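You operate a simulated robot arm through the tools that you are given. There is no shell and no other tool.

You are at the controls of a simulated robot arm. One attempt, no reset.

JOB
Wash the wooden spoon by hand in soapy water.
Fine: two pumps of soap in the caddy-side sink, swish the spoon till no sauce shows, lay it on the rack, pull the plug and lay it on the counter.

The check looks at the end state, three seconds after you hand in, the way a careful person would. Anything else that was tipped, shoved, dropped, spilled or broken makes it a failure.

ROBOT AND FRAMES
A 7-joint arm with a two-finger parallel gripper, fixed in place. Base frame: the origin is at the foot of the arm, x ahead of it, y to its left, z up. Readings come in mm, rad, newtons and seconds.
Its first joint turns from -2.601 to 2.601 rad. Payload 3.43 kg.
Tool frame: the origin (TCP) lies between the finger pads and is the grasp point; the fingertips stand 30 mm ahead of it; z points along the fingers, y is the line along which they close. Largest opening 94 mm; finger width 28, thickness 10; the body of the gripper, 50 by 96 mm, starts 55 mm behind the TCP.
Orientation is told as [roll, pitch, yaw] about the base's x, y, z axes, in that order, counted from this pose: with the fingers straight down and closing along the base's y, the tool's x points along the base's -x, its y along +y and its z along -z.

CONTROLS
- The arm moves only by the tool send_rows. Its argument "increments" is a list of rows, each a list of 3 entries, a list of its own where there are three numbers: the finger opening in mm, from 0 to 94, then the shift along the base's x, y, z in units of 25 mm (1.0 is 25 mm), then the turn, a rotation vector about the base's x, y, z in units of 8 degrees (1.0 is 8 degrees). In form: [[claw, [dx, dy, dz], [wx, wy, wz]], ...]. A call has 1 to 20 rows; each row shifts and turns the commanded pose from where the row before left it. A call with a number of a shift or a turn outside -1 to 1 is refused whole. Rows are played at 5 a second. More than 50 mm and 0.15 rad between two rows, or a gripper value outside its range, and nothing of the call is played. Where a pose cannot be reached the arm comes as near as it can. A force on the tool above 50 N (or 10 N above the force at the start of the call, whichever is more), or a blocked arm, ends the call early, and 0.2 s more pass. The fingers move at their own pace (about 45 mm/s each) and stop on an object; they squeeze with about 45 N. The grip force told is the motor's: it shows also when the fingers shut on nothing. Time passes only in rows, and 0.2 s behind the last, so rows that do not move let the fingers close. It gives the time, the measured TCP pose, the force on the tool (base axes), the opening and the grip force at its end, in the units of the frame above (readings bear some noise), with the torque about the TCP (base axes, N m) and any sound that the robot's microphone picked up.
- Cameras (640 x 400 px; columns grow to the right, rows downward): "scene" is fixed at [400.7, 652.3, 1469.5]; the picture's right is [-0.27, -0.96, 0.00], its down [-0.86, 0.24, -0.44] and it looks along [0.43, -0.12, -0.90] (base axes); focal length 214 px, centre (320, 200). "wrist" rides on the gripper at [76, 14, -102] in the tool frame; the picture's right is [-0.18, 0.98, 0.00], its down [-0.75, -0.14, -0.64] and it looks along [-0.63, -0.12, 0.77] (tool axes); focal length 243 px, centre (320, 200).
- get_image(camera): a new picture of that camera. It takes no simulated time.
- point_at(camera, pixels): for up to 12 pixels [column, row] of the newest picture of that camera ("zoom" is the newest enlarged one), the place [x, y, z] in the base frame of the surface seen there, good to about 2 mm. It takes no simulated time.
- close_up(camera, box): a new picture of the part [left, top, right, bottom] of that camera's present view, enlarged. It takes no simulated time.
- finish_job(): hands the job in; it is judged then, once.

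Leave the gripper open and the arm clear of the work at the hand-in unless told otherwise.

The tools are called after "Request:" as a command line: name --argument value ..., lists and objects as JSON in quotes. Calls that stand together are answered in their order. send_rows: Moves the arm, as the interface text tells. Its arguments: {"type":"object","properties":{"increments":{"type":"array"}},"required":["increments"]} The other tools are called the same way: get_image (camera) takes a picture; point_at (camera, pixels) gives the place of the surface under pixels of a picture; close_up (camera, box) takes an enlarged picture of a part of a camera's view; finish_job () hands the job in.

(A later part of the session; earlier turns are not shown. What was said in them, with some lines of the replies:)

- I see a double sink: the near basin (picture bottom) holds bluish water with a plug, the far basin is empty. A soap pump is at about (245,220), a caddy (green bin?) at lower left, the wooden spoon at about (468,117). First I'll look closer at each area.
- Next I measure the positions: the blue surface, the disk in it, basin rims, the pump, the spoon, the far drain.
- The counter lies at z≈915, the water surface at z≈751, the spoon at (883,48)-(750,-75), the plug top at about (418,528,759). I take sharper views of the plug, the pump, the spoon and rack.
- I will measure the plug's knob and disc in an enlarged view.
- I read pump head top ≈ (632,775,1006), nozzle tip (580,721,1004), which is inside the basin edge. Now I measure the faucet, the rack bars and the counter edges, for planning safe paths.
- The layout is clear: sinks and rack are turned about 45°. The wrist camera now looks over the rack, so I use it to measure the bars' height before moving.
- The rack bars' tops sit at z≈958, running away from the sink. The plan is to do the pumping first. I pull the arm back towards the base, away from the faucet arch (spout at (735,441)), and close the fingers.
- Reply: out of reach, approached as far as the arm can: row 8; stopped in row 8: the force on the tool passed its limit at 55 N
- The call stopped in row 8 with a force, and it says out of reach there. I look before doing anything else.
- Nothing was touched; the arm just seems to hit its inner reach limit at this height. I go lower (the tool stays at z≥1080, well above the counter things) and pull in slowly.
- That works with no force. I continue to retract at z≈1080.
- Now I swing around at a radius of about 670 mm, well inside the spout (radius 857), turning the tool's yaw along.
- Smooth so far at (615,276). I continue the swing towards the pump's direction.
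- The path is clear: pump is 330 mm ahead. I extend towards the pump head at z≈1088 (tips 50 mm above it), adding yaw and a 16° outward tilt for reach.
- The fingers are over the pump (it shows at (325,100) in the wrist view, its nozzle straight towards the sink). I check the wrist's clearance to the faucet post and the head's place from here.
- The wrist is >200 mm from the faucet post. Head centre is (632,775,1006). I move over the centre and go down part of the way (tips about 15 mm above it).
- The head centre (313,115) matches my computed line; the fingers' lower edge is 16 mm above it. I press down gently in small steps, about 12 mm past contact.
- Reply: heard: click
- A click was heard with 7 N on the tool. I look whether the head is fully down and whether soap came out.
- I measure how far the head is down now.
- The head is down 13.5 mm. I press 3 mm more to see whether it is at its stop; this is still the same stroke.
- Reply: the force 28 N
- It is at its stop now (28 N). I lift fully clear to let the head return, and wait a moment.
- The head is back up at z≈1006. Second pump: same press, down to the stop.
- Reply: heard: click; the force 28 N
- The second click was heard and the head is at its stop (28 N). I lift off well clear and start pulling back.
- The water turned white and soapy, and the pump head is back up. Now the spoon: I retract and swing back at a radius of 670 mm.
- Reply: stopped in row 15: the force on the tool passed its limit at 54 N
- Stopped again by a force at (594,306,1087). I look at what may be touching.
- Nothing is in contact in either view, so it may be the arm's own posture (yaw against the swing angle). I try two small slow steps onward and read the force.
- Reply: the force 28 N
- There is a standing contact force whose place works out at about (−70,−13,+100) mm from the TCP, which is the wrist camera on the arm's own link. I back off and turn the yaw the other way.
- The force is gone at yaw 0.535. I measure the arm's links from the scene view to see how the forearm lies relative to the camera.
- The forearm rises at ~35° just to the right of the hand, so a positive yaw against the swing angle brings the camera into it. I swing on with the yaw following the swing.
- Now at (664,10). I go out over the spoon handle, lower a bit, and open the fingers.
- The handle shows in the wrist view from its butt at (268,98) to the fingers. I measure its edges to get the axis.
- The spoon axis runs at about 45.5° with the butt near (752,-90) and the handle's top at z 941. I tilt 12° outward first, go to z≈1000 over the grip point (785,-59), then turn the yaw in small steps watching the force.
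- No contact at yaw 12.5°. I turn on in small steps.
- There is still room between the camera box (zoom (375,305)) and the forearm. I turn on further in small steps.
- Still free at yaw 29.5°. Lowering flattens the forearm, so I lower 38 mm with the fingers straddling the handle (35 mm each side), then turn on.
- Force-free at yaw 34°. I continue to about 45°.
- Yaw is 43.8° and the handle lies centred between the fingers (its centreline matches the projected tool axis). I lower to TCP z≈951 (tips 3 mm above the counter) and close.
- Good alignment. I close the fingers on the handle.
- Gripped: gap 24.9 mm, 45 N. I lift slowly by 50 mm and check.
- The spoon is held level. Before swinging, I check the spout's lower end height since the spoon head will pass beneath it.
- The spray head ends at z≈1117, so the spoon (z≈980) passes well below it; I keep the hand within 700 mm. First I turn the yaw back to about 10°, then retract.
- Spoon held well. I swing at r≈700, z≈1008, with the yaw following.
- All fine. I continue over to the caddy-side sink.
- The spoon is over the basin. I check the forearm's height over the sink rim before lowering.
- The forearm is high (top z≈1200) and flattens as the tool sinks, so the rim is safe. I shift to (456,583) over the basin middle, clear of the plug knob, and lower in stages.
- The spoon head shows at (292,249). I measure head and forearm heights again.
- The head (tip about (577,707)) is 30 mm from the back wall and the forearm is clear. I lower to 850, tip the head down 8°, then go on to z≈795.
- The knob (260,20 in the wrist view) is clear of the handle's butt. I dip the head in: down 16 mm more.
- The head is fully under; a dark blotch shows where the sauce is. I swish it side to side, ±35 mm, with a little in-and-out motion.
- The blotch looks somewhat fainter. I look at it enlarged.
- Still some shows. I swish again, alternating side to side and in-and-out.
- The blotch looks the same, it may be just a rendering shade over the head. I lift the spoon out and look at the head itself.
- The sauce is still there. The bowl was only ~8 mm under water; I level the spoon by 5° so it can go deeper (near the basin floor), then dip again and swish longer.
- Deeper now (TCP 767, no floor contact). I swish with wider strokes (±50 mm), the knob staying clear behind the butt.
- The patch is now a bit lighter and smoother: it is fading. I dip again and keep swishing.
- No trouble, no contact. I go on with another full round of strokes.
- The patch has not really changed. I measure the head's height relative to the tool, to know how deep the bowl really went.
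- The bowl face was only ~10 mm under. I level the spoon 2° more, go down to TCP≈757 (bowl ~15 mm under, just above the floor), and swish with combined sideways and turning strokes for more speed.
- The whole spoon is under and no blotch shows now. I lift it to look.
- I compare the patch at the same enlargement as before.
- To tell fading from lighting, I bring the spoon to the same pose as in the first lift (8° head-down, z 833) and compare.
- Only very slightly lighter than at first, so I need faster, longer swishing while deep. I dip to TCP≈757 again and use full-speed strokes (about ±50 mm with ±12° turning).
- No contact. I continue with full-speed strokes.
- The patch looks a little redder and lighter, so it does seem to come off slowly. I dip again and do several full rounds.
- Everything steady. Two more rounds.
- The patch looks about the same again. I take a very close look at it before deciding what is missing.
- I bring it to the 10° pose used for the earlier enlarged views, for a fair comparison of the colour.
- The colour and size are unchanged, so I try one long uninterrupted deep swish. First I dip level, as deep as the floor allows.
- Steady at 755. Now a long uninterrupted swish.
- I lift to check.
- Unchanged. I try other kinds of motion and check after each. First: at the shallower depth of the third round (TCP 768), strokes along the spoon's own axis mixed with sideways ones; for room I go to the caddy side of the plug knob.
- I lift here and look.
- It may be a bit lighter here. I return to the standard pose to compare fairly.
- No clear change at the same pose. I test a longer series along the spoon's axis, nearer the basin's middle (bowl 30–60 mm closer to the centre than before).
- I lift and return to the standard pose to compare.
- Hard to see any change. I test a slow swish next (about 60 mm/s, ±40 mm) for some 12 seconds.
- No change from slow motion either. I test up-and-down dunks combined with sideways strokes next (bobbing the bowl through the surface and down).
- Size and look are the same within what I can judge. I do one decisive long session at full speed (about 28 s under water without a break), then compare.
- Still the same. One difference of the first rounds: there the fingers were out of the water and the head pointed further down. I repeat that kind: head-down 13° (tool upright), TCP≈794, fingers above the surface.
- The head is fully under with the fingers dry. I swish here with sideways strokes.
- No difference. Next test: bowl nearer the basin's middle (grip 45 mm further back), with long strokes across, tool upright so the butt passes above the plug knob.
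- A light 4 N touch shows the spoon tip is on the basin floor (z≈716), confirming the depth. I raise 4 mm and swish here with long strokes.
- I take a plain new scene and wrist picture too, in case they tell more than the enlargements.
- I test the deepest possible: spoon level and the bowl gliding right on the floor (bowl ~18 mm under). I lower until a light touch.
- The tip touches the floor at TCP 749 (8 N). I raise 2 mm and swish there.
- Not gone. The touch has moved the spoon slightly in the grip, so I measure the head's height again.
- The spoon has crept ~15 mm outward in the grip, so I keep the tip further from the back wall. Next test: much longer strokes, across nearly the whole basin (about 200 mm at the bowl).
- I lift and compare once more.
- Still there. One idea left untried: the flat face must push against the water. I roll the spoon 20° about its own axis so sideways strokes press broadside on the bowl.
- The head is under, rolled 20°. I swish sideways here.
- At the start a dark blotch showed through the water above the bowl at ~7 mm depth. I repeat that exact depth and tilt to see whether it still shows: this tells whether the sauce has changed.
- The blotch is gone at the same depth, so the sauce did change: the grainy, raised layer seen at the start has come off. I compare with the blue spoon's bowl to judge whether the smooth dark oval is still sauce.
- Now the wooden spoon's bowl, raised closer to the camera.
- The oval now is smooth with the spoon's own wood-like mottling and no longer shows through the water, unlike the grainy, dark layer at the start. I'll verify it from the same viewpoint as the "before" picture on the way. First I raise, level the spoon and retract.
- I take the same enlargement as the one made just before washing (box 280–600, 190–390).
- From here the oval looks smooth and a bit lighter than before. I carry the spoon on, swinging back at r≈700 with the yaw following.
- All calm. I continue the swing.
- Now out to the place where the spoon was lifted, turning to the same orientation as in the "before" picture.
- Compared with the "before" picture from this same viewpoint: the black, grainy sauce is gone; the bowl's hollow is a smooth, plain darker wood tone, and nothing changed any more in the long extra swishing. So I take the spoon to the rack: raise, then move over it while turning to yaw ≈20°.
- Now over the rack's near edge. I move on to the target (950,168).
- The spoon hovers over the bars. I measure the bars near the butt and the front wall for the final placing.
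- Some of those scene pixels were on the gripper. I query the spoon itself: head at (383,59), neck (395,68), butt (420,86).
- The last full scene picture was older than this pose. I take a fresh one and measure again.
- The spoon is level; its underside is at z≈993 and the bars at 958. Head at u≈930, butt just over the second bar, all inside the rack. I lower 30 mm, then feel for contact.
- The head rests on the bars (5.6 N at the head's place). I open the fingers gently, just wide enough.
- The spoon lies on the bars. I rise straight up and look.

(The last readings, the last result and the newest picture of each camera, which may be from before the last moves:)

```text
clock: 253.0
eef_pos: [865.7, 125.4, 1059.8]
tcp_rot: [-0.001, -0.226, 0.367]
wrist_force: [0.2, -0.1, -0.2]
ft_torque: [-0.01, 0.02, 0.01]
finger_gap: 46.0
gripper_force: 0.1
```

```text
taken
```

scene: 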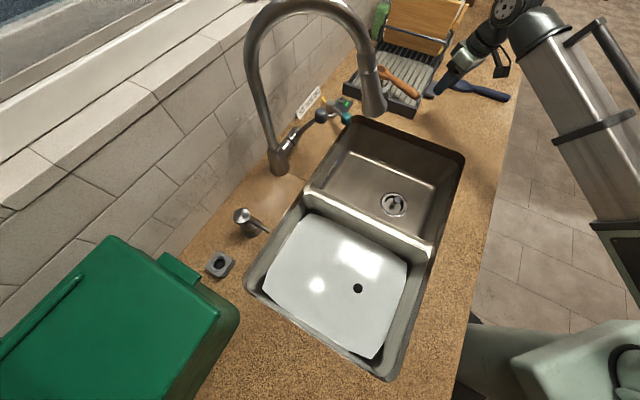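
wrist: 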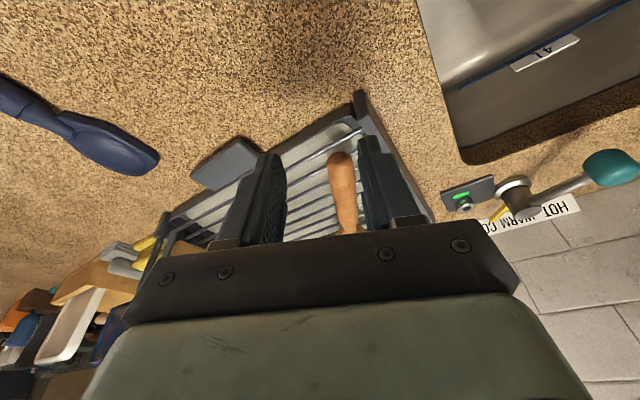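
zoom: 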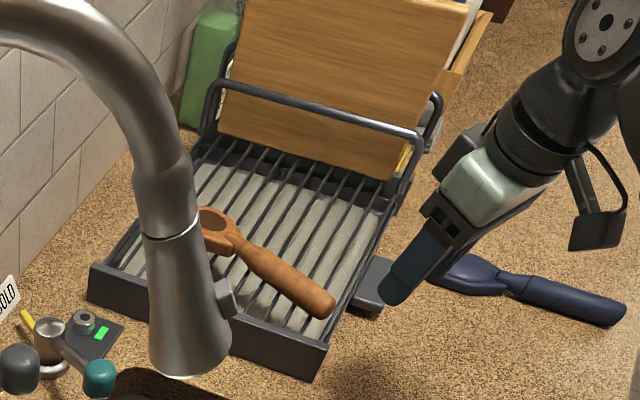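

The spoon lies steadily across the bars. I look closely at the bowl once more in this different light.

Request:
close_up --camera "scene" --box '[366, 56, 400, 80]'

Request:
close_up --camera "wrist" --box '[280, 120, 400, 240]'

```text
16.00 times, centred on (383, 68) of scene
```

zoom: 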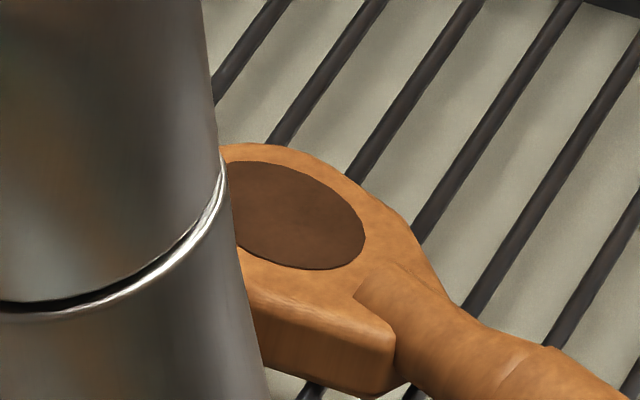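

```text
3.33 times, centred on (340, 180) of wrist
```

zoom: 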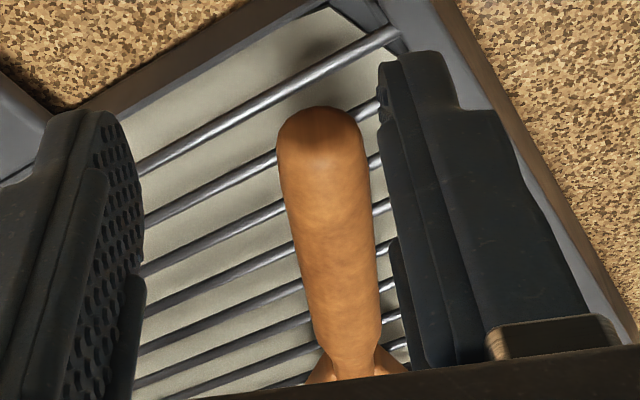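

To be certain about the bowl, I view it from close with the wrist camera: fingers wide open, above the spoon.

Request:
send_rows --increments '[[94, [0.7, 0.35, 0.3], [0, 0, 0]], [94, [0.9, 0.45, 0.5], [0, 0, 0]], [94, [0.9, 0.45, 0.5], [0, 0, 0]], [94, [0.7, 0.4, 0.6], [0, 0, 0]], [94, [0, 0, 0.8], [0, 0, 0]], [94, [0, 0, 0], [0, 0, 0]]]'

Request:
get_image --camera "wrist"

```text
clock: 254.4
eef_pos: [948.3, 164.8, 1126.4]
tcp_rot: [0.0, -0.225, 0.367]
wrist_force: [0.8, 0.2, -0.6]
ft_torque: [0.02, 0.01, -0.01]
finger_gap: 94.2
gripper_force: 0.1
```

```text
taken
```

wrist: 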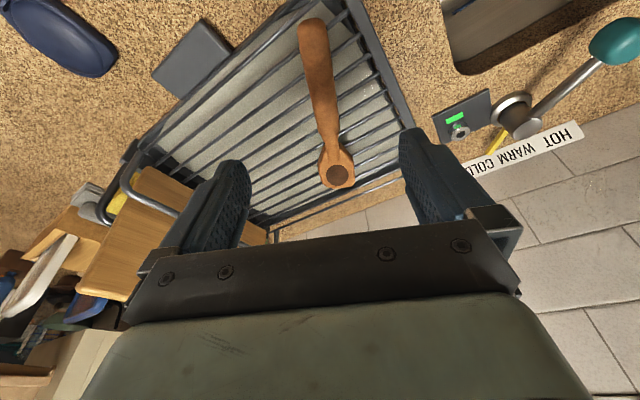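

The whole spoon is visible now, bowl at (338,175). I enlarge it.

Request:
close_up --camera "wrist" --box '[310, 145, 370, 195]'

Request:
close_up --camera "wrist" --box '[325, 160, 355, 190]'

Request:
close_up --camera "wrist" --box '[0, 0, 130, 90]'

```text
8.00 times, centred on (340, 170) of wrist
```

zoom: 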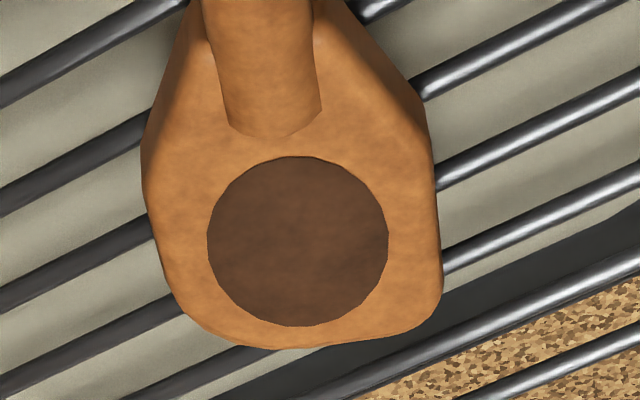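

```text
13.33 times, centred on (340, 175) of wrist
```

zoom: 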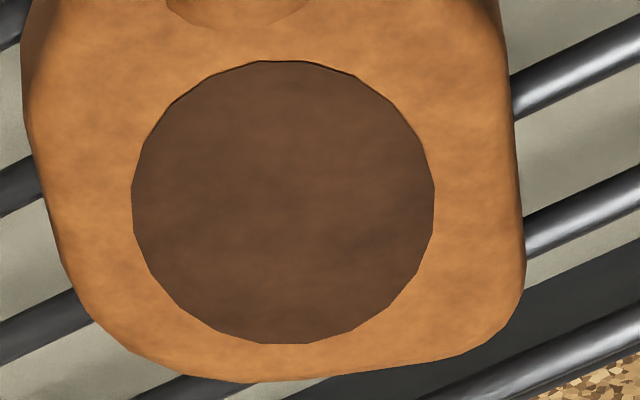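

```text
4.44 times, centred on (65, 45) of wrist
```

zoom: 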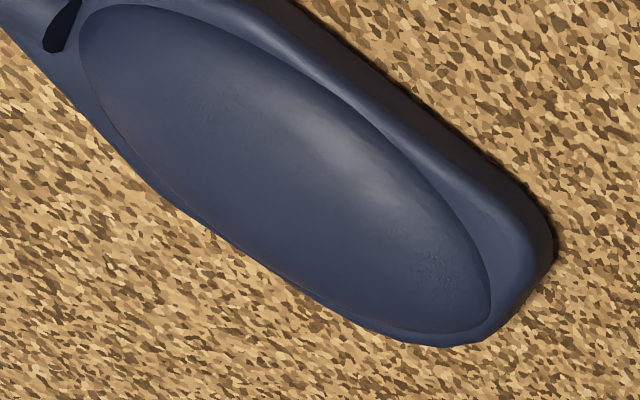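

The bowl shows only a smooth, wood-coloured hollow (same hue and grain as the spoon, just darker); the grainy sauce layer is gone. Next is the plug: I retract from the rack, upright the tool and open the fingers to 60 mm.

Request:
send_rows --increments '[[60, [-0.6, -0.1, -0.3], [0, 0, 0]], [60, [-0.94, -0.16, -0.3], [0, 0, 0]], [60, [-0.94, -0.16, -0.3], [0, 0, -0.2]], [60, [-0.94, -0.16, -0.3], [0, 0, -0.2]], [60, [-0.94, -0.16, -0.3], [0, 0, -0.2]], [60, [-0.94, -0.16, -0.3], [0, 0, -0.2]], [60, [-0.94, -0.16, -0.3], [0, 0, -0.2]], [60, [-0.94, -0.16, -0.3], [0, 0, -0.2]], [60, [-0.94, -0.16, -0.3], [0, 0, -0.2]], [60, [-0.94, -0.16, 0], [0, 0, 0]], [60, [-0.94, -0.16, 0], [0, 0, 0]], [60, [0, 0, 0], [0, 0, 0]]]'

```text
clock: 257.0
eef_pos: [698.4, 122.4, 1059.3]
tcp_rot: [-0.002, -0.225, 0.17]
wrist_force: [-0.4, -0.5, 0.3]
ft_torque: [0.02, -0.02, 0.01]
finger_gap: 59.9
gripper_force: 0.1
```

Now the swing back to the water sink, yaw kept at about 10°.

Request:
send_rows --increments '[[60, [-0.186, 0.6, 0], [0, 0, 0]], [60, [-0.22, 0.952, 0], [0, 0, 0]], [60, [-0.253, 0.944, 0], [0, 0, 0]], [60, [-0.286, 0.934, 0], [0, 0, 0]], [60, [-0.318, 0.924, 0], [0, 0, 0]], [60, [-0.35, 0.912, 0], [0, 0, 0]], [60, [-0.382, 0.899, 0], [0, 0, 0]], [60, [-0.413, 0.885, 0], [0, 0, 0]], [60, [-0.444, 0.871, 0], [0, 0, 0]], [60, [-0.474, 0.855, 0], [0, 0, 0]]]'

```text
clock: 259.2
eef_pos: [615.4, 341.4, 1058.4]
tcp_rot: [-0.003, -0.227, 0.171]
wrist_force: [0.5, -0.2, 0.4]
ft_torque: [0.02, -0.01, 0.0]
finger_gap: 60.1
gripper_force: 0.0
```

Clear of the spout, no force. I continue.

Request:
send_rows --increments '[[60, [-0.55, 0.837, 0], [0, 0, 0]], [60, [-0.56, 0.819, 0], [0, 0, 0]], [60, [-0.58, 0.8, 0], [0, 0, 0]], [60, [-0.6, 0.78, 0], [0, 0, 0]], [60, [-0.63, 0.759, 0], [0, 0, 0]], [60, [-0.65, 0.737, 0], [0, 0, 0]], [60, [-0.68, 0.715, 0], [0, 0, 0]], [60, [-0.7, 0.691, 0], [0, 0, 0]], [60, [-0.72, 0.666, 0], [0, 0, 0]], [60, [-0.74, 0.6, 0], [0, 0, 0]], [60, [0, 0, 0], [0, 0, 0]]]'

Request:
get_image --camera "scene"

Request:
get_image --camera "wrist"

```text
clock: 261.6
eef_pos: [454.2, 527.7, 1059.3]
tcp_rot: [-0.004, -0.226, 0.173]
wrist_force: [-1.1, 0.8, -0.6]
ft_torque: [-0.01, 0.01, 0.0]
finger_gap: 59.8
gripper_force: 0.1
```

```text
taken
```

scene: 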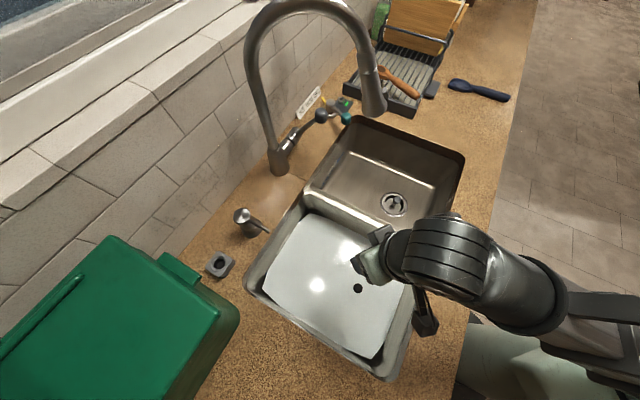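

```text
taken
```

wrist: 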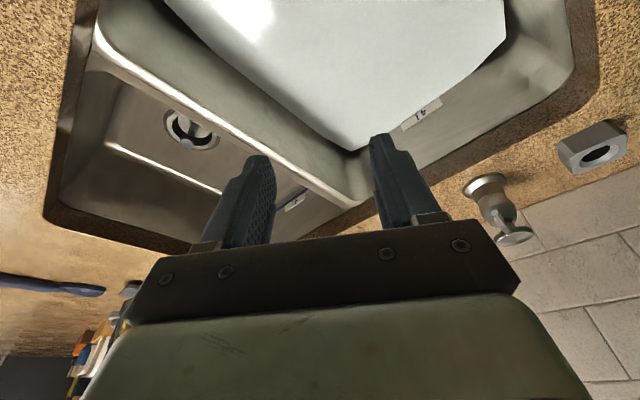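

I upright the tool and move over the knob, measuring the knob again.

Request:
send_rows --increments '[[60, [-0.5, 0, -0.4], [-0.07, 0.4, 0]], [60, [-0.5, 0, -0.4], [-0.07, 0.4, 0]], [60, [-0.45, -0.06, -0.4], [-0.07, 0.4, 0]], [60, [0, 0, -0.4], [-0.07, 0.4, 0]], [60, [0, 0, 0], [0, 0, 0]]]'

Request:
get_image --camera "wrist"

Request:
get_image --camera "scene"

Request:
point_at --camera "scene" --pixels '[[357, 288], [359, 288], [355, 288], [357, 286], [357, 290], [350, 300]]'

```text
clock: 262.8
eef_pos: [418.1, 524.4, 1019.9]
tcp_rot: [-0.005, 0.001, 0.17]
wrist_force: [-0.3, 0.2, 0.2]
ft_torque: [0.01, -0.05, -0.04]
finger_gap: 60.0
gripper_force: 0.2
```

```text
taken
```

wrist: 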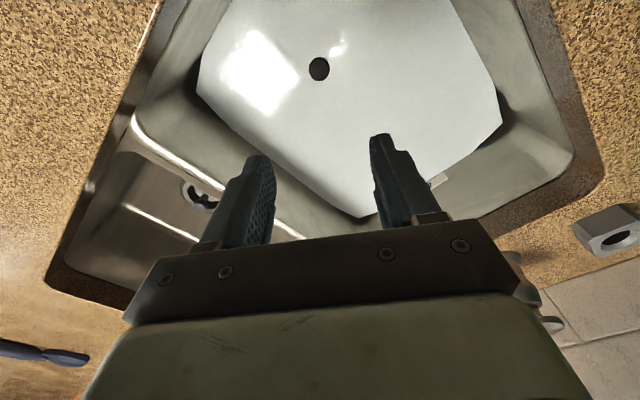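

```text
taken
```

scene: 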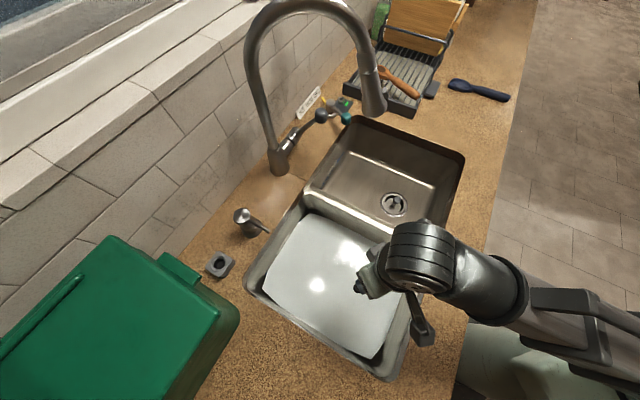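

```text
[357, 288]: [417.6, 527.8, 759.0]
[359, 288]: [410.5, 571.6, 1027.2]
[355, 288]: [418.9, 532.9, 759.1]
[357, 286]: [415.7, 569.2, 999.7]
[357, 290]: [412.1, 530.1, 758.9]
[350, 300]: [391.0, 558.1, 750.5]
```

In the wrist view the knob is at (319,68). I measure it from here.

Request:
point_at --camera "wrist" --pixels '[[319, 68], [311, 68], [327, 68], [319, 60], [319, 77], [319, 72]]'

Request:
close_up --camera "wrist" --box '[290, 40, 350, 90]'

```text
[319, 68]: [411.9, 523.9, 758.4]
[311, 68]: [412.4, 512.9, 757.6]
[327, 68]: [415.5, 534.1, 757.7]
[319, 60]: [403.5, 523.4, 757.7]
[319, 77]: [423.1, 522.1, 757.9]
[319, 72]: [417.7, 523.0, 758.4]
```

```text
8.00 times, centred on (320, 65) of wrist
```

zoom: 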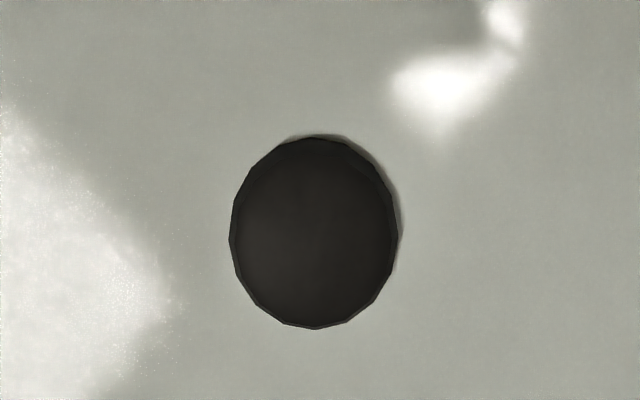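

The knob's centre is about (416,525), top z 759. I lower in stages, first to z≈870, and check the arm's clearance over the rim.

Request:
send_rows --increments '[[60, [-0.08, 0.03, -0.8], [0, 0, 0]], [60, [0, 0, -0.9], [0, 0, 0]], [60, [0, 0, -0.9], [0, 0, 0]], [60, [0, 0, -0.9], [0, 0, 0]], [60, [0, 0, -0.9], [0, 0, 0]], [60, [0, 0, -0.9], [0, 0, 0]], [60, [0, 0, -0.6], [0, 0, 0]], [60, [0, 0, 0], [0, 0, 0]]]'

Request:
get_image --camera "scene"

Request:
get_image --camera "wrist"

Request:
point_at --camera "scene" --pixels '[[420, 300], [450, 310], [480, 320], [520, 335], [560, 345], [445, 330], [470, 345], [410, 290], [400, 320]]'

```text
clock: 264.6
eef_pos: [417.5, 525.8, 870.8]
tcp_rot: [-0.004, 0.001, 0.171]
wrist_force: [-0.2, 0.3, -0.2]
ft_torque: [0.01, 0.03, -0.02]
finger_gap: 60.1
gripper_force: 0.1
```

```text
taken
```

scene: 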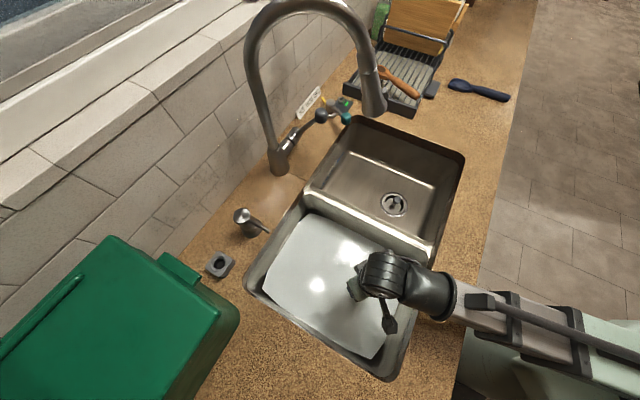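

```text
taken
```

wrist: 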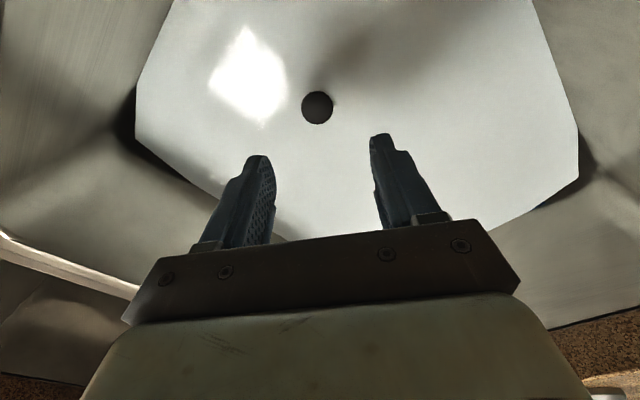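

```text
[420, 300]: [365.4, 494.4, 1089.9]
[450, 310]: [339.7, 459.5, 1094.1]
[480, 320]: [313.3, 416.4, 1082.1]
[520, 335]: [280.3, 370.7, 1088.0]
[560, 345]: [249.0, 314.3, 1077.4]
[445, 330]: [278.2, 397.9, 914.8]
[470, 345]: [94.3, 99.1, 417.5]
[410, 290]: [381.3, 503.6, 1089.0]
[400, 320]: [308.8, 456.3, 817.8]
```

The forearm's top is at z≈1090 here. I lower to 820 and measure again before going on.

Request:
send_rows --increments '[[60, [0, 0, -0.7], [0, 0, 0]], [60, [0, 0, -0.7], [0, 0, 0]], [60, [0, 0, -0.6], [0, 0, 0]], [60, [0, 0, 0], [0, 0, 0]]]'

Request:
get_image --camera "scene"

Request:
close_up --camera "scene" --box '[340, 230, 600, 400]'

```text
clock: 265.6
eef_pos: [416.4, 525.7, 821.1]
tcp_rot: [-0.003, 0.0, 0.172]
wrist_force: [0.8, 0.1, 0.4]
ft_torque: [-0.01, 0.0, -0.01]
finger_gap: 60.3
gripper_force: 0.1
```

```text
taken
```

scene: 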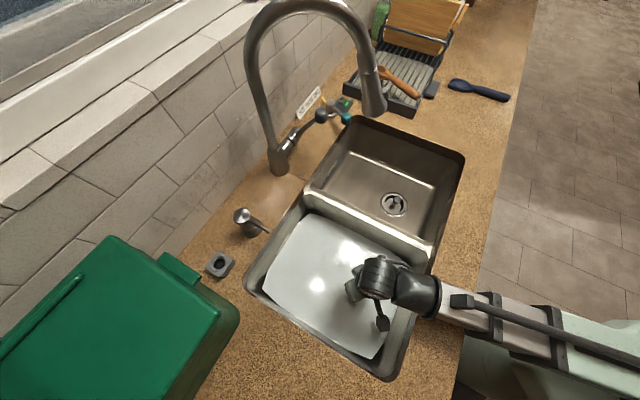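

```text
2.35 times, centred on (470, 315) of scene
```

zoom: 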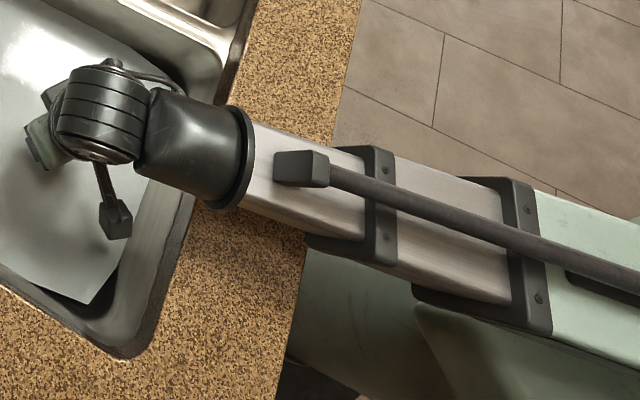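

I measure the forearm's collar and beam in this enlargement.

Request:
point_at --camera "zoom" --pixels '[[200, 130], [240, 110], [260, 180], [290, 205], [330, 225], [300, 235], [450, 215], [480, 270], [540, 240], [600, 330], [215, 200], [225, 205]]'

```text
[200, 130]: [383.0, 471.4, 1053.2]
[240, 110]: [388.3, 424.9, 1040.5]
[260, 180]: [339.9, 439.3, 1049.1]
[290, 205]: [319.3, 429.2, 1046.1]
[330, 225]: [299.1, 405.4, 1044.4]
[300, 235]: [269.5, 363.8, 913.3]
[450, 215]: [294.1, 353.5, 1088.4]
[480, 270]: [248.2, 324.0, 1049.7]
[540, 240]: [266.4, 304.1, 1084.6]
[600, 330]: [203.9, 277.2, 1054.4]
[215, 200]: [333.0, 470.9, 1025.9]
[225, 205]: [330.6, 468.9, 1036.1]
```

The beam lies nearly level at z≈1047 (top), its underside well above the counter. Going to TCP≈776 leaves clearance. I go on slowly.

Request:
send_rows --increments '[[60, [0, 0, -0.6], [0, 0, 0]], [60, [0, 0, -0.6], [0, 0, 0]], [60, [0, 0, -0.4], [0, 0, 0]], [60, [0, 0, 0], [0, 0, 0]]]'

Request:
get_image --camera "wrist"

Request:
close_up --camera "scene" --box '[340, 230, 600, 400]'

Request:
point_at --camera "zoom" --pixels '[[200, 130], [240, 140], [260, 190], [290, 205], [330, 235], [450, 255], [480, 270], [600, 330], [205, 205], [240, 215], [300, 245]]'

```text
clock: 266.6
eef_pos: [416.9, 526.0, 782.8]
tcp_rot: [-0.003, 0.0, 0.172]
wrist_force: [-0.1, -0.2, -0.3]
ft_torque: [-0.02, -0.02, 0.03]
finger_gap: 60.2
gripper_force: 0.1
```

```text
taken
```

wrist: 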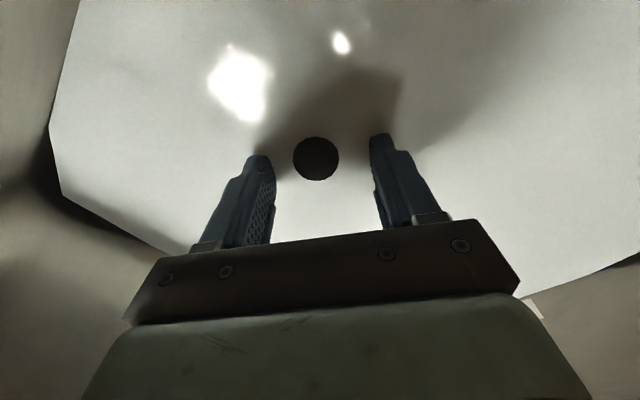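

```text
2.35 times, centred on (470, 315) of scene
```

zoom: 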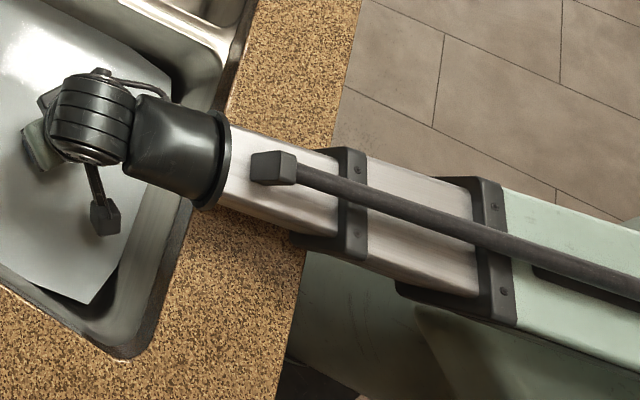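

```text
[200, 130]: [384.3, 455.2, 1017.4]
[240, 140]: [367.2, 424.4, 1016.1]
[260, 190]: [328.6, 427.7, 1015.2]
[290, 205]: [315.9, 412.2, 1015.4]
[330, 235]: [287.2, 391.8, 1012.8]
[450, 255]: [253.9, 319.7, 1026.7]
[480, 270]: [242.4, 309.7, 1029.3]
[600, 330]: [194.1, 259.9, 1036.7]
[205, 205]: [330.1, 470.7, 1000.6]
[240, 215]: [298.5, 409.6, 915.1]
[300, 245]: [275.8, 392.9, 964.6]
```

The knob is centred between the fingers (offset ~3 mm). The arm clears the counter by about 30 mm. I shift 2 mm and lower 10 mm more, then close.

Request:
send_rows --increments '[[60, [-0.08, -0.08, -0.2], [0, 0, 0]], [60, [0, 0, -0.24], [0, 0, 0]], [60, [0, 0, 0], [0, 0, 0]], [40, [0, 0, 0], [0, 0, 0]], [25, [0, 0, 0], [0, 0, 0]], [10, [0, 0, 0], [0, 0, 0]], [0, [0, 0, 0], [0, 0, 0]], [0, [0, 0, 0], [0, 0, 0]], [0, [0, 0, 0], [0, 0, 0]], [0, [0, 0, 0], [0, 0, 0]]]'

Request:
get_image --camera "wrist"

```text
clock: 268.8
eef_pos: [415.5, 522.9, 771.8]
tcp_rot: [-0.004, -0.001, 0.17]
wrist_force: [-0.2, -0.1, -0.7]
ft_torque: [-0.04, 0.02, 0.0]
finger_gap: 27.3
gripper_force: 44.7
```

```text
taken
```

wrist: 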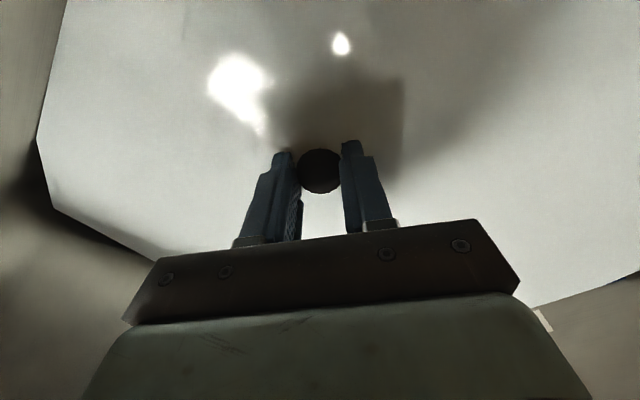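

The knob is gripped (27 mm, 45 N). I pull straight up slowly.

Request:
send_rows --increments '[[0, [0, 0, 0.15], [0, 0, 0]], [0, [0, 0, 0.2], [0, 0, 0]], [0, [0, 0, 0.25], [0, 0, 0]], [0, [0, 0, 0.3], [0, 0, 0]], [0, [0, 0, 0.3], [0, 0, 0]], [0, [0, 0, 0], [0, 0, 0]]]'

Request:
get_image --camera "wrist"

Request:
get_image --camera "scene"

```text
clock: 270.2
eef_pos: [415.0, 523.2, 801.5]
tcp_rot: [-0.004, 0.0, 0.171]
wrist_force: [0.0, -0.2, -1.0]
ft_torque: [-0.01, 0.01, 0.01]
finger_gap: 27.3
gripper_force: 45.1
```

```text
taken
```

wrist: 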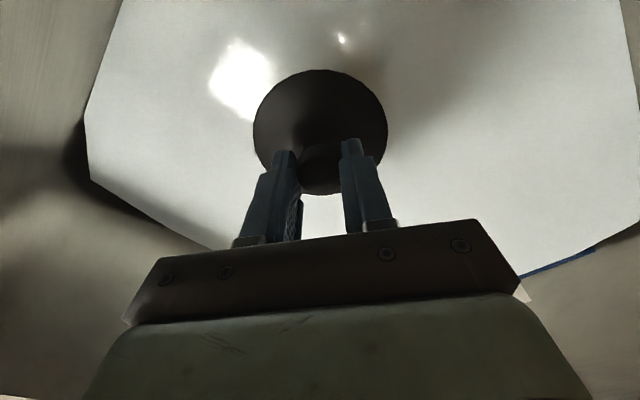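

```text
taken
```

scene: 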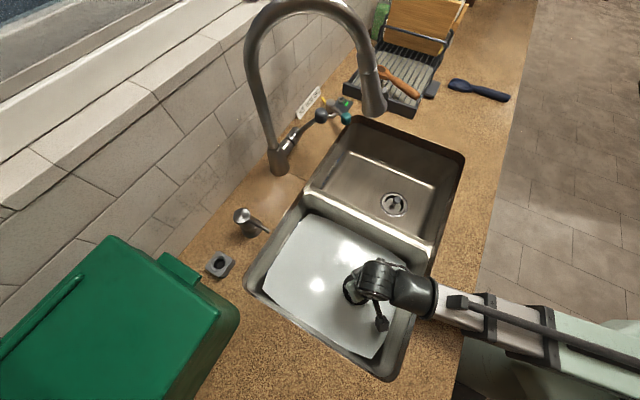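

The plug is out (a disc with a knob). I measure the disc, then raise out of the basin.

Request:
point_at --camera "wrist" --pixels '[[320, 90], [270, 110], [370, 110], [320, 130], [320, 72], [255, 125], [386, 125], [320, 165]]'

Request:
send_rows --increments '[[0, [0, 0, 0.5], [0, 0, 0]], [0, [0, 0, 0.8], [0, 0, 0]], [0, [0, 0, 0.9], [0, 0, 0]], [0, [0, 0, 0.9], [0, 0, 0]], [0, [0, 0, 0.9], [0, 0, 0]], [0, [0, 0, 0.9], [0, 0, 0]], [0, [0, 0, 0.9], [0, 0, 0]], [0, [0, 0, 0.9], [0, 0, 0]], [0, [0, 0, 0.9], [0, 0, 0]], [0, [0, 0, 0.9], [0, 0, 0]], [0, [0, 0, 0], [0, 0, 0]]]'

Request:
get_image --camera "scene"

Request:
get_image --camera "wrist"

```text
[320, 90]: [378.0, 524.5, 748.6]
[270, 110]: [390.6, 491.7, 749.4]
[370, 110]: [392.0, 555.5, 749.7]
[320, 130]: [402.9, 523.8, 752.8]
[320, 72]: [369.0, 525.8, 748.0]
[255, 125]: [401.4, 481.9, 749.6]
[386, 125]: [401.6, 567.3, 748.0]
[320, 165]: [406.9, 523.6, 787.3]
```

```text
clock: 272.6
eef_pos: [415.5, 524.7, 1012.4]
tcp_rot: [-0.002, 0.001, 0.172]
wrist_force: [0.3, 0.3, 0.1]
ft_torque: [-0.01, -0.01, -0.01]
finger_gap: 27.4
gripper_force: 45.2
```

```text
taken
```

scene: 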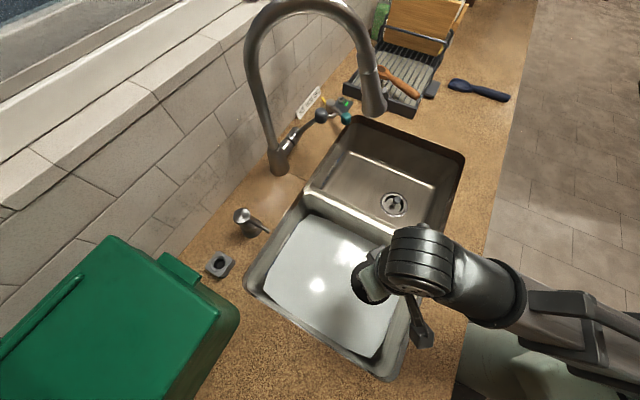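

```text
taken
```

wrist: 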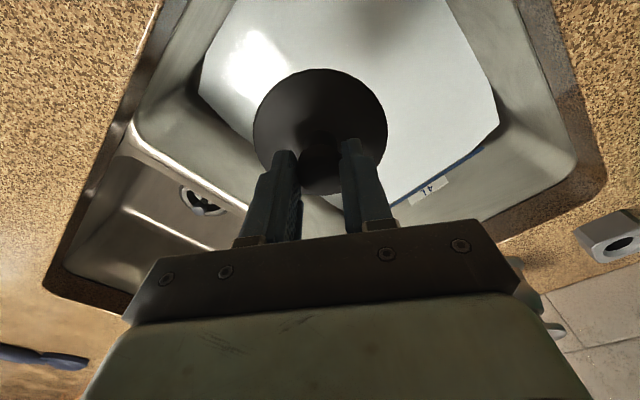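

The plug's disc (85 mm wide) hangs 52 mm below the TCP. I raise a little more and swing to the free counter spot where the spoon first lay.

Request:
send_rows --increments '[[0, [0, 0, 0.6], [0, 0, 0]], [0, [0.5, -0.4, 0.3], [0, 0, 0]], [0, [0.733, -0.602, 0], [0, 0, 0]], [0, [0.712, -0.628, 0], [0, 0, 0]], [0, [0.69, -0.652, 0], [0, 0, 0]], [0, [0.666, -0.676, 0], [0, 0, 0]], [0, [0.642, -0.699, 0], [0, 0, 0]], [0, [0.618, -0.721, 0], [0, 0, 0]], [0, [0.592, -0.742, 0], [0, 0, 0]], [0, [0.566, -0.762, 0], [0, 0, 0]], [0, [0.539, -0.781, 0], [0, 0, 0]], [0, [0.511, -0.8, 0], [0, 0, 0]], [0, [0.483, -0.817, 0], [0, 0, 0]], [0, [0.454, -0.833, 0], [0, 0, 0]]]'

```text
clock: 275.6
eef_pos: [607.3, 294.9, 1037.4]
tcp_rot: [-0.005, 0.0, 0.173]
wrist_force: [0.1, -0.2, -0.5]
ft_torque: [0.0, 0.01, 0.01]
finger_gap: 27.4
gripper_force: 45.0
```

Good. I continue the swing.

Request:
send_rows --increments '[[0, [0.395, -0.863, 0], [0, 0, 0]], [0, [0.365, -0.876, 0], [0, 0, 0]], [0, [0.334, -0.888, 0], [0, 0, 0]], [0, [0.303, -0.899, 0], [0, 0, 0]], [0, [0.271, -0.909, 0], [0, 0, 0]], [0, [0.239, -0.918, 0], [0, 0, 0]], [0, [0.207, -0.926, 0], [0, 0, 0]], [0, [0.175, -0.933, 0], [0, 0, 0]], [0, [0.142, -0.938, 0], [0, 0, 0]], [0, [0.109, -0.943, 0], [0, 0, 0]], [0, [0.076, -0.946, 0], [0, 0, 0]], [0, [0.043, -0.948, 0], [0, 0, 0]], [0, [0, 0, 0], [0, 0, 0]]]'

Request:
get_image --camera "scene"

Request:
get_image --camera "wrist"

```text
clock: 278.4
eef_pos: [673.3, 21.2, 1035.2]
tcp_rot: [-0.003, 0.0, 0.173]
wrist_force: [0.0, 0.5, -1.4]
ft_torque: [0.0, -0.01, 0.03]
finger_gap: 27.2
gripper_force: 45.2
```

```text
taken
```

scene: 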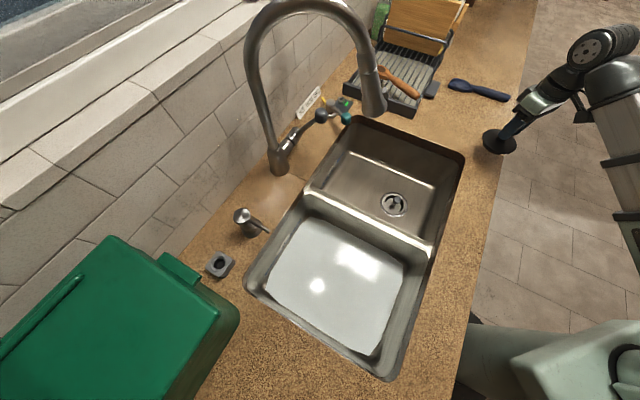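

```text
taken
```

wrist: 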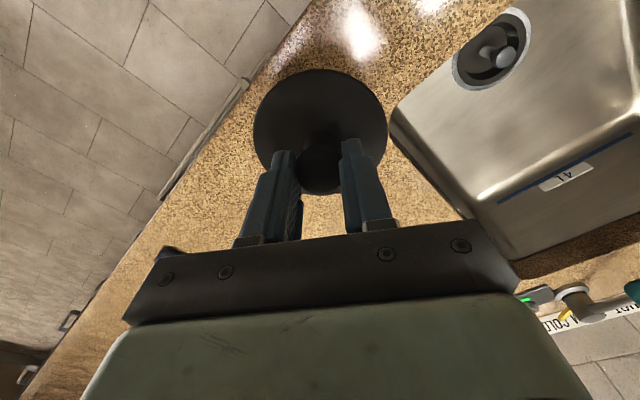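

The water is draining. I bring the plug out over the free counter at (800,10).

Request:
send_rows --increments '[[0, [0.6, -0.05, 0], [0, 0, 0]], [0, [0.9, -0.08, 0], [0, 0, 0]], [0, [0.9, -0.08, 0], [0, 0, 0]], [0, [0.9, -0.08, 0], [0, 0, 0]], [0, [0.9, -0.08, -0.2], [0, 0, 0]], [0, [0.85, -0.06, -0.5], [0, 0, 0]], [0, [0, 0, -0.4], [0, 0, 0]], [0, [0, 0, 0], [0, 0, 0]]]'

Request:
get_image --camera "scene"

Request:
close_up --camera "scene" --box '[420, 60, 560, 160]'

```text
clock: 280.2
eef_pos: [799.7, 8.5, 1007.6]
tcp_rot: [-0.004, 0.0, 0.172]
wrist_force: [0.8, 0.0, -1.5]
ft_torque: [-0.02, 0.0, -0.05]
finger_gap: 27.1
gripper_force: 44.9
```

```text
taken
```

scene: 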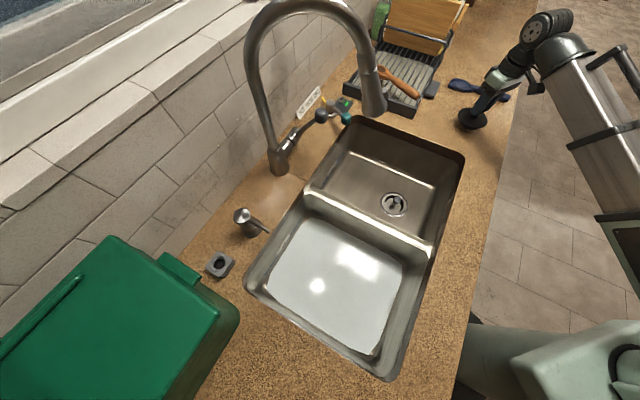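

```text
4.00 times, centred on (490, 110) of scene
```

zoom: 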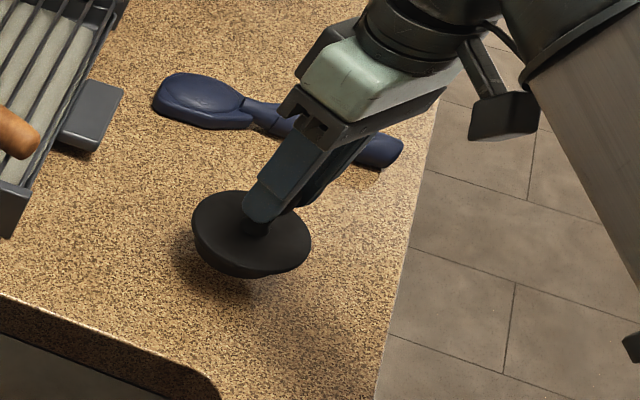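

The plug hovers over the free counter. I lower in small steps to feel the counter.

Request:
send_rows --increments '[[0, [0, 0, -0.2], [0, 0, 0]], [0, [0, 0, -0.2], [0, 0, 0]], [0, [0, 0, -0.15], [0, 0, 0]], [0, [0, 0, 0], [0, 0, 0]]]'

Request:
close_up --camera "scene" --box '[440, 90, 510, 140]'

```text
clock: 281.2
eef_pos: [799.7, 9.3, 994.8]
tcp_rot: [-0.004, 0.0, 0.172]
wrist_force: [0.6, -0.5, -1.1]
ft_torque: [-0.02, 0.02, 0.01]
finger_gap: 27.3
gripper_force: 44.6
```

```text
8.00 times, centred on (475, 115) of scene
```

zoom: 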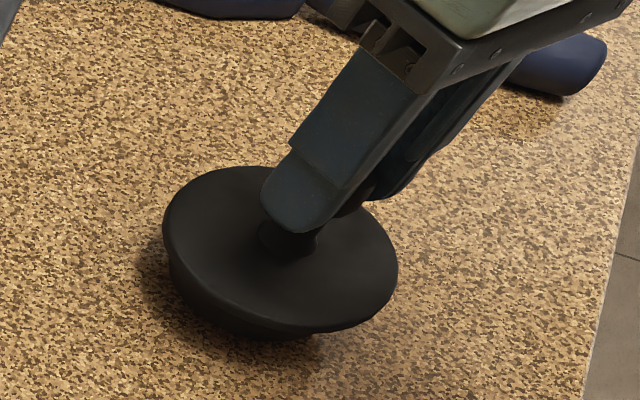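

Nearly down. I go on in 2–3 mm steps.

Request:
send_rows --increments '[[0, [0, 0, -0.1], [0, 0, 0]], [0, [0, 0, -0.1], [0, 0, 0]], [0, [0, 0, 0], [0, 0, 0]]]'

Request:
send_rows --increments '[[0, [0, 0, -0.1], [0, 0, 0]], [0, [0, 0, -0.08], [0, 0, 0]], [0, [0, 0, 0], [0, 0, 0]]]'

```text
clock: 282.0
eef_pos: [799.2, 8.8, 989.2]
tcp_rot: [-0.003, 0.001, 0.17]
wrist_force: [-0.5, -0.4, -0.7]
ft_torque: [0.03, -0.01, 0.0]
finger_gap: 27.2
gripper_force: 45.7
```

```text
clock: 282.7
eef_pos: [799.3, 8.8, 989.5]
tcp_rot: [-0.003, -0.003, 0.171]
wrist_force: [-6.7, -1.2, 17.3]
ft_torque: [0.1, 0.45, 0.05]
finger_gap: 27.3
gripper_force: 45.3
stopped in row 3: the force on the tool passed its limit at 54 N (the readings are from after the stop); the commanded pose is now the measured one
```

It is on the counter (17 N remaining). I ease up by about 1 mm, then open the fingers gently.

Request:
send_rows --increments '[[0, [0, 0, 0.04], [0, 0, 0]], [0, [0, 0, 0], [0, 0, 0]]]'

```text
clock: 283.3
eef_pos: [800.4, 9.6, 988.7]
tcp_rot: [-0.004, -0.001, 0.171]
wrist_force: [-10.2, -3.5, 11.8]
ft_torque: [0.01, 0.54, 0.09]
finger_gap: 27.1
gripper_force: 45.2
```

Small remaining load. I open the fingers now.

Request:
send_rows --increments '[[27, [0, 0, 0.02], [0, 0, 0]], [29, [0, 0, 0], [0, 0, 0]], [33, [0, 0, 0], [0, 0, 0]], [40, [0, 0, 0], [0, 0, 0]], [50, [0, 0, 0], [0, 0, 0]], [60, [0, 0, 0], [0, 0, 0]], [60, [0, 0, 0], [0, 0, 0]]]'

Request:
get_image --camera "wrist"

Request:
close_up --camera "scene" --box '[440, 90, 510, 140]'

```text
clock: 284.9
eef_pos: [801.5, 10.2, 988.7]
tcp_rot: [-0.004, -0.001, 0.171]
wrist_force: [-0.5, -0.2, 0.1]
ft_torque: [-0.02, -0.01, 0.01]
finger_gap: 60.3
gripper_force: 0.0
```

```text
taken
```

wrist: 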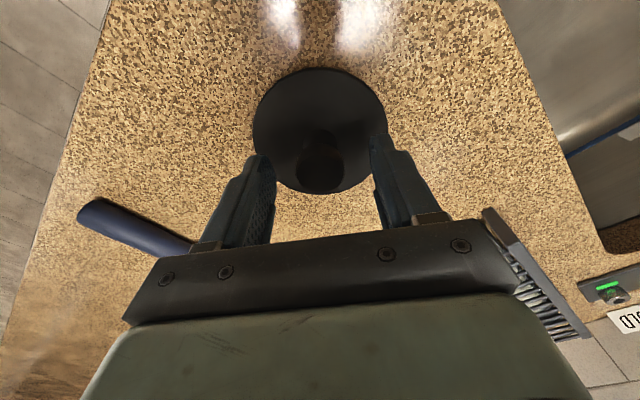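

```text
8.00 times, centred on (475, 115) of scene
```

zoom: 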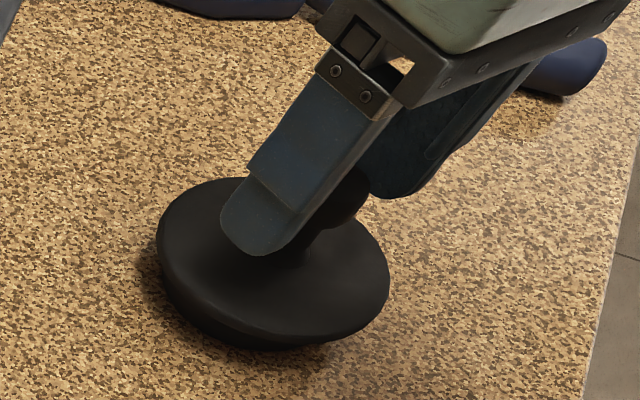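

The plug stands on the counter, free of the fingers. I rise straight up and look over everything.

Request:
send_rows --increments '[[60, [0, 0, 0.4], [0, 0, 0]], [60, [0, 0, 0.7], [0, 0, 0]], [60, [0, 0, 0.9], [0, 0, 0]], [60, [0, 0, 0.9], [0, 0, 0]], [60, [-0.5, 0, 0.5], [0, 0, 0]], [60, [-0.8, 0, 0], [0, 0, 0]], [60, [-0.8, 0, 0], [0, 0, 0]], [60, [-0.8, 0, 0], [0, 0, 0]], [60, [-0.8, 0, 0], [0, 0, 0]], [60, [0, 0, 0], [0, 0, 0]]]'

Request:
get_image --camera "scene"

Request:
close_up --camera "scene" --box '[430, 70, 530, 140]'

Request:
close_up --camera "scene" --box '[230, 180, 450, 390]'

Request:
close_up --camera "scene" --box '[335, 0, 495, 125]'

```text
clock: 287.1
eef_pos: [707.3, 9.4, 1074.4]
tcp_rot: [-0.002, -0.002, 0.171]
wrist_force: [-0.5, 1.0, 0.6]
ft_torque: [0.04, -0.02, -0.02]
finger_gap: 60.0
gripper_force: 0.1
```

```text
taken
```

scene: 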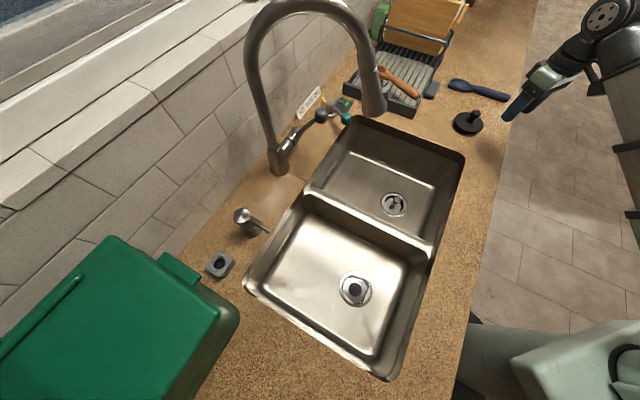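

```text
5.71 times, centred on (480, 105) of scene
```

zoom: 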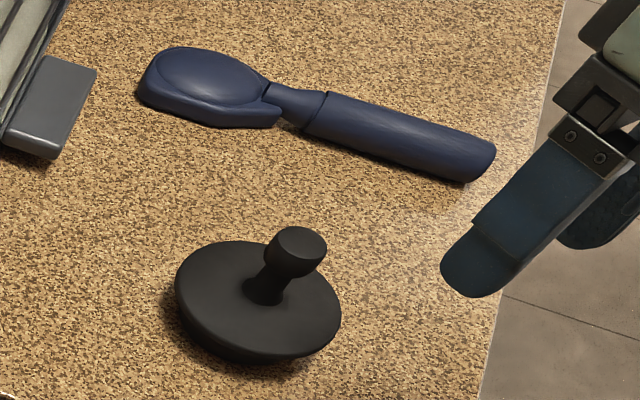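

```text
1.90 times, centred on (340, 285) of scene
```

zoom: 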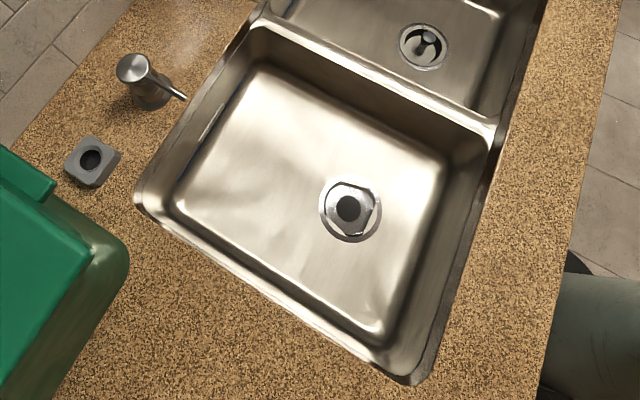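

```text
3.20 times, centred on (415, 62) of scene
```

zoom: 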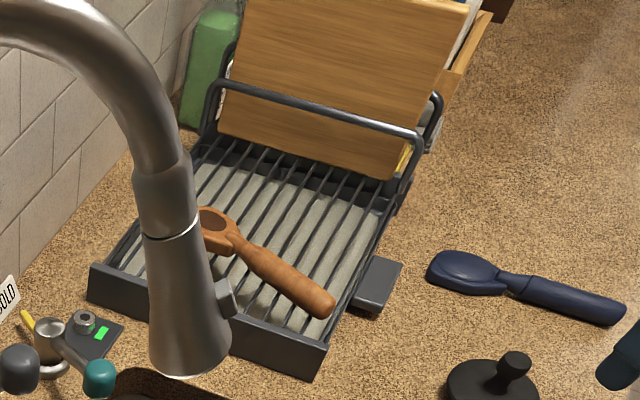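

The sink has drained, the plug stands on the counter, and the spoon lies on the rack. Blue spoon, pump, caddy and the rest are where they were. I open the gripper fully, with the arm clear above the counter edge, and wait a moment.

Request:
send_rows --increments '[[94, [-0.3, 0, 0], [0, 0, 0]], [94, [-0.3, 0, 0], [0, 0, 0]], [94, [0, 0, 0], [0, 0, 0]], [94, [0, 0, 0], [0, 0, 0]], [94, [0, 0, 0], [0, 0, 0]]]'

Request:
get_image --camera "scene"

Request:
close_up --camera "scene" --box '[366, 56, 430, 104]'

```text
clock: 288.3
eef_pos: [692.4, 9.3, 1075.1]
tcp_rot: [-0.004, -0.001, 0.171]
wrist_force: [0.0, -0.2, 0.4]
ft_torque: [-0.04, 0.01, 0.01]
finger_gap: 94.0
gripper_force: 0.1
```

```text
taken
```

scene: 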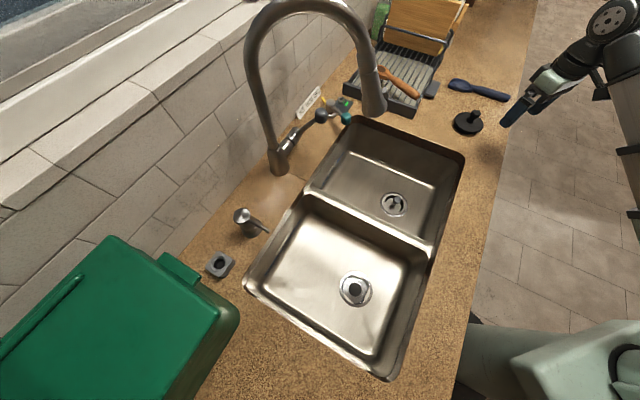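

```text
8.33 times, centred on (398, 80) of scene
```

zoom: 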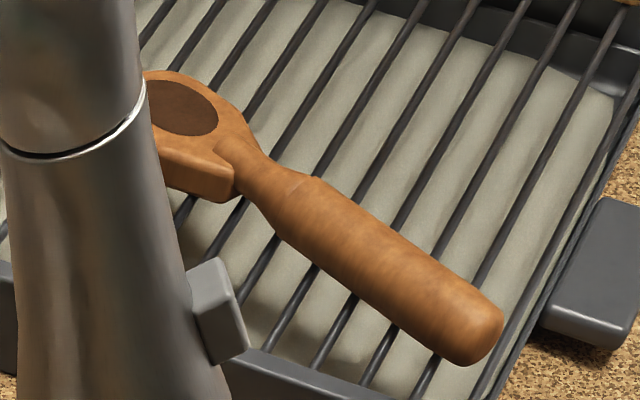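

Everything is at rest, forces are zero, the gripper is open and the arm is clear. A smooth dark oval still shows in the spoon's bowl. I judged it to be the wood of the hollow, because the grainy layer came off early and long extra swishing changed nothing more, but I can't prove that. I hand in now.

Request:
finish_job

```text
The job is handed in.
```

The job is handed in, but I'm not certain the spoon is fully clean. A smooth dark oval still shows in its bowl.

- **Soap:** I gave the pump two full presses, with a click at each. The water in the caddy-side sink turned white.
- **Washing:** The grainy layer I took for sauce came off in the first rounds of swishing. The oval that remained did not change over roughly two more minutes of swishing at different depths, speeds and directions. I took it to be the darker wood of the hollow, because it has the same hue and grain as the spoon. I can't rule out that it is sauce. The water has since drained, so it could not be washed again without adding more soap.
- **Spoon:** It lies across the bars of the rack, level and steady.
- **Plug:** I pulled it out and the sink drained. It stands on the counter near where the spoon first lay. It touched down harder than I meant (a brief 54 N) but stayed upright.
- **Everything else:** In the last pictures the blue spoon, pump, caddy, tap and rack look untouched. The wrist camera bumped the arm's own forearm once while swinging, away from anything in the scene. The gripper is open and the arm is clear.
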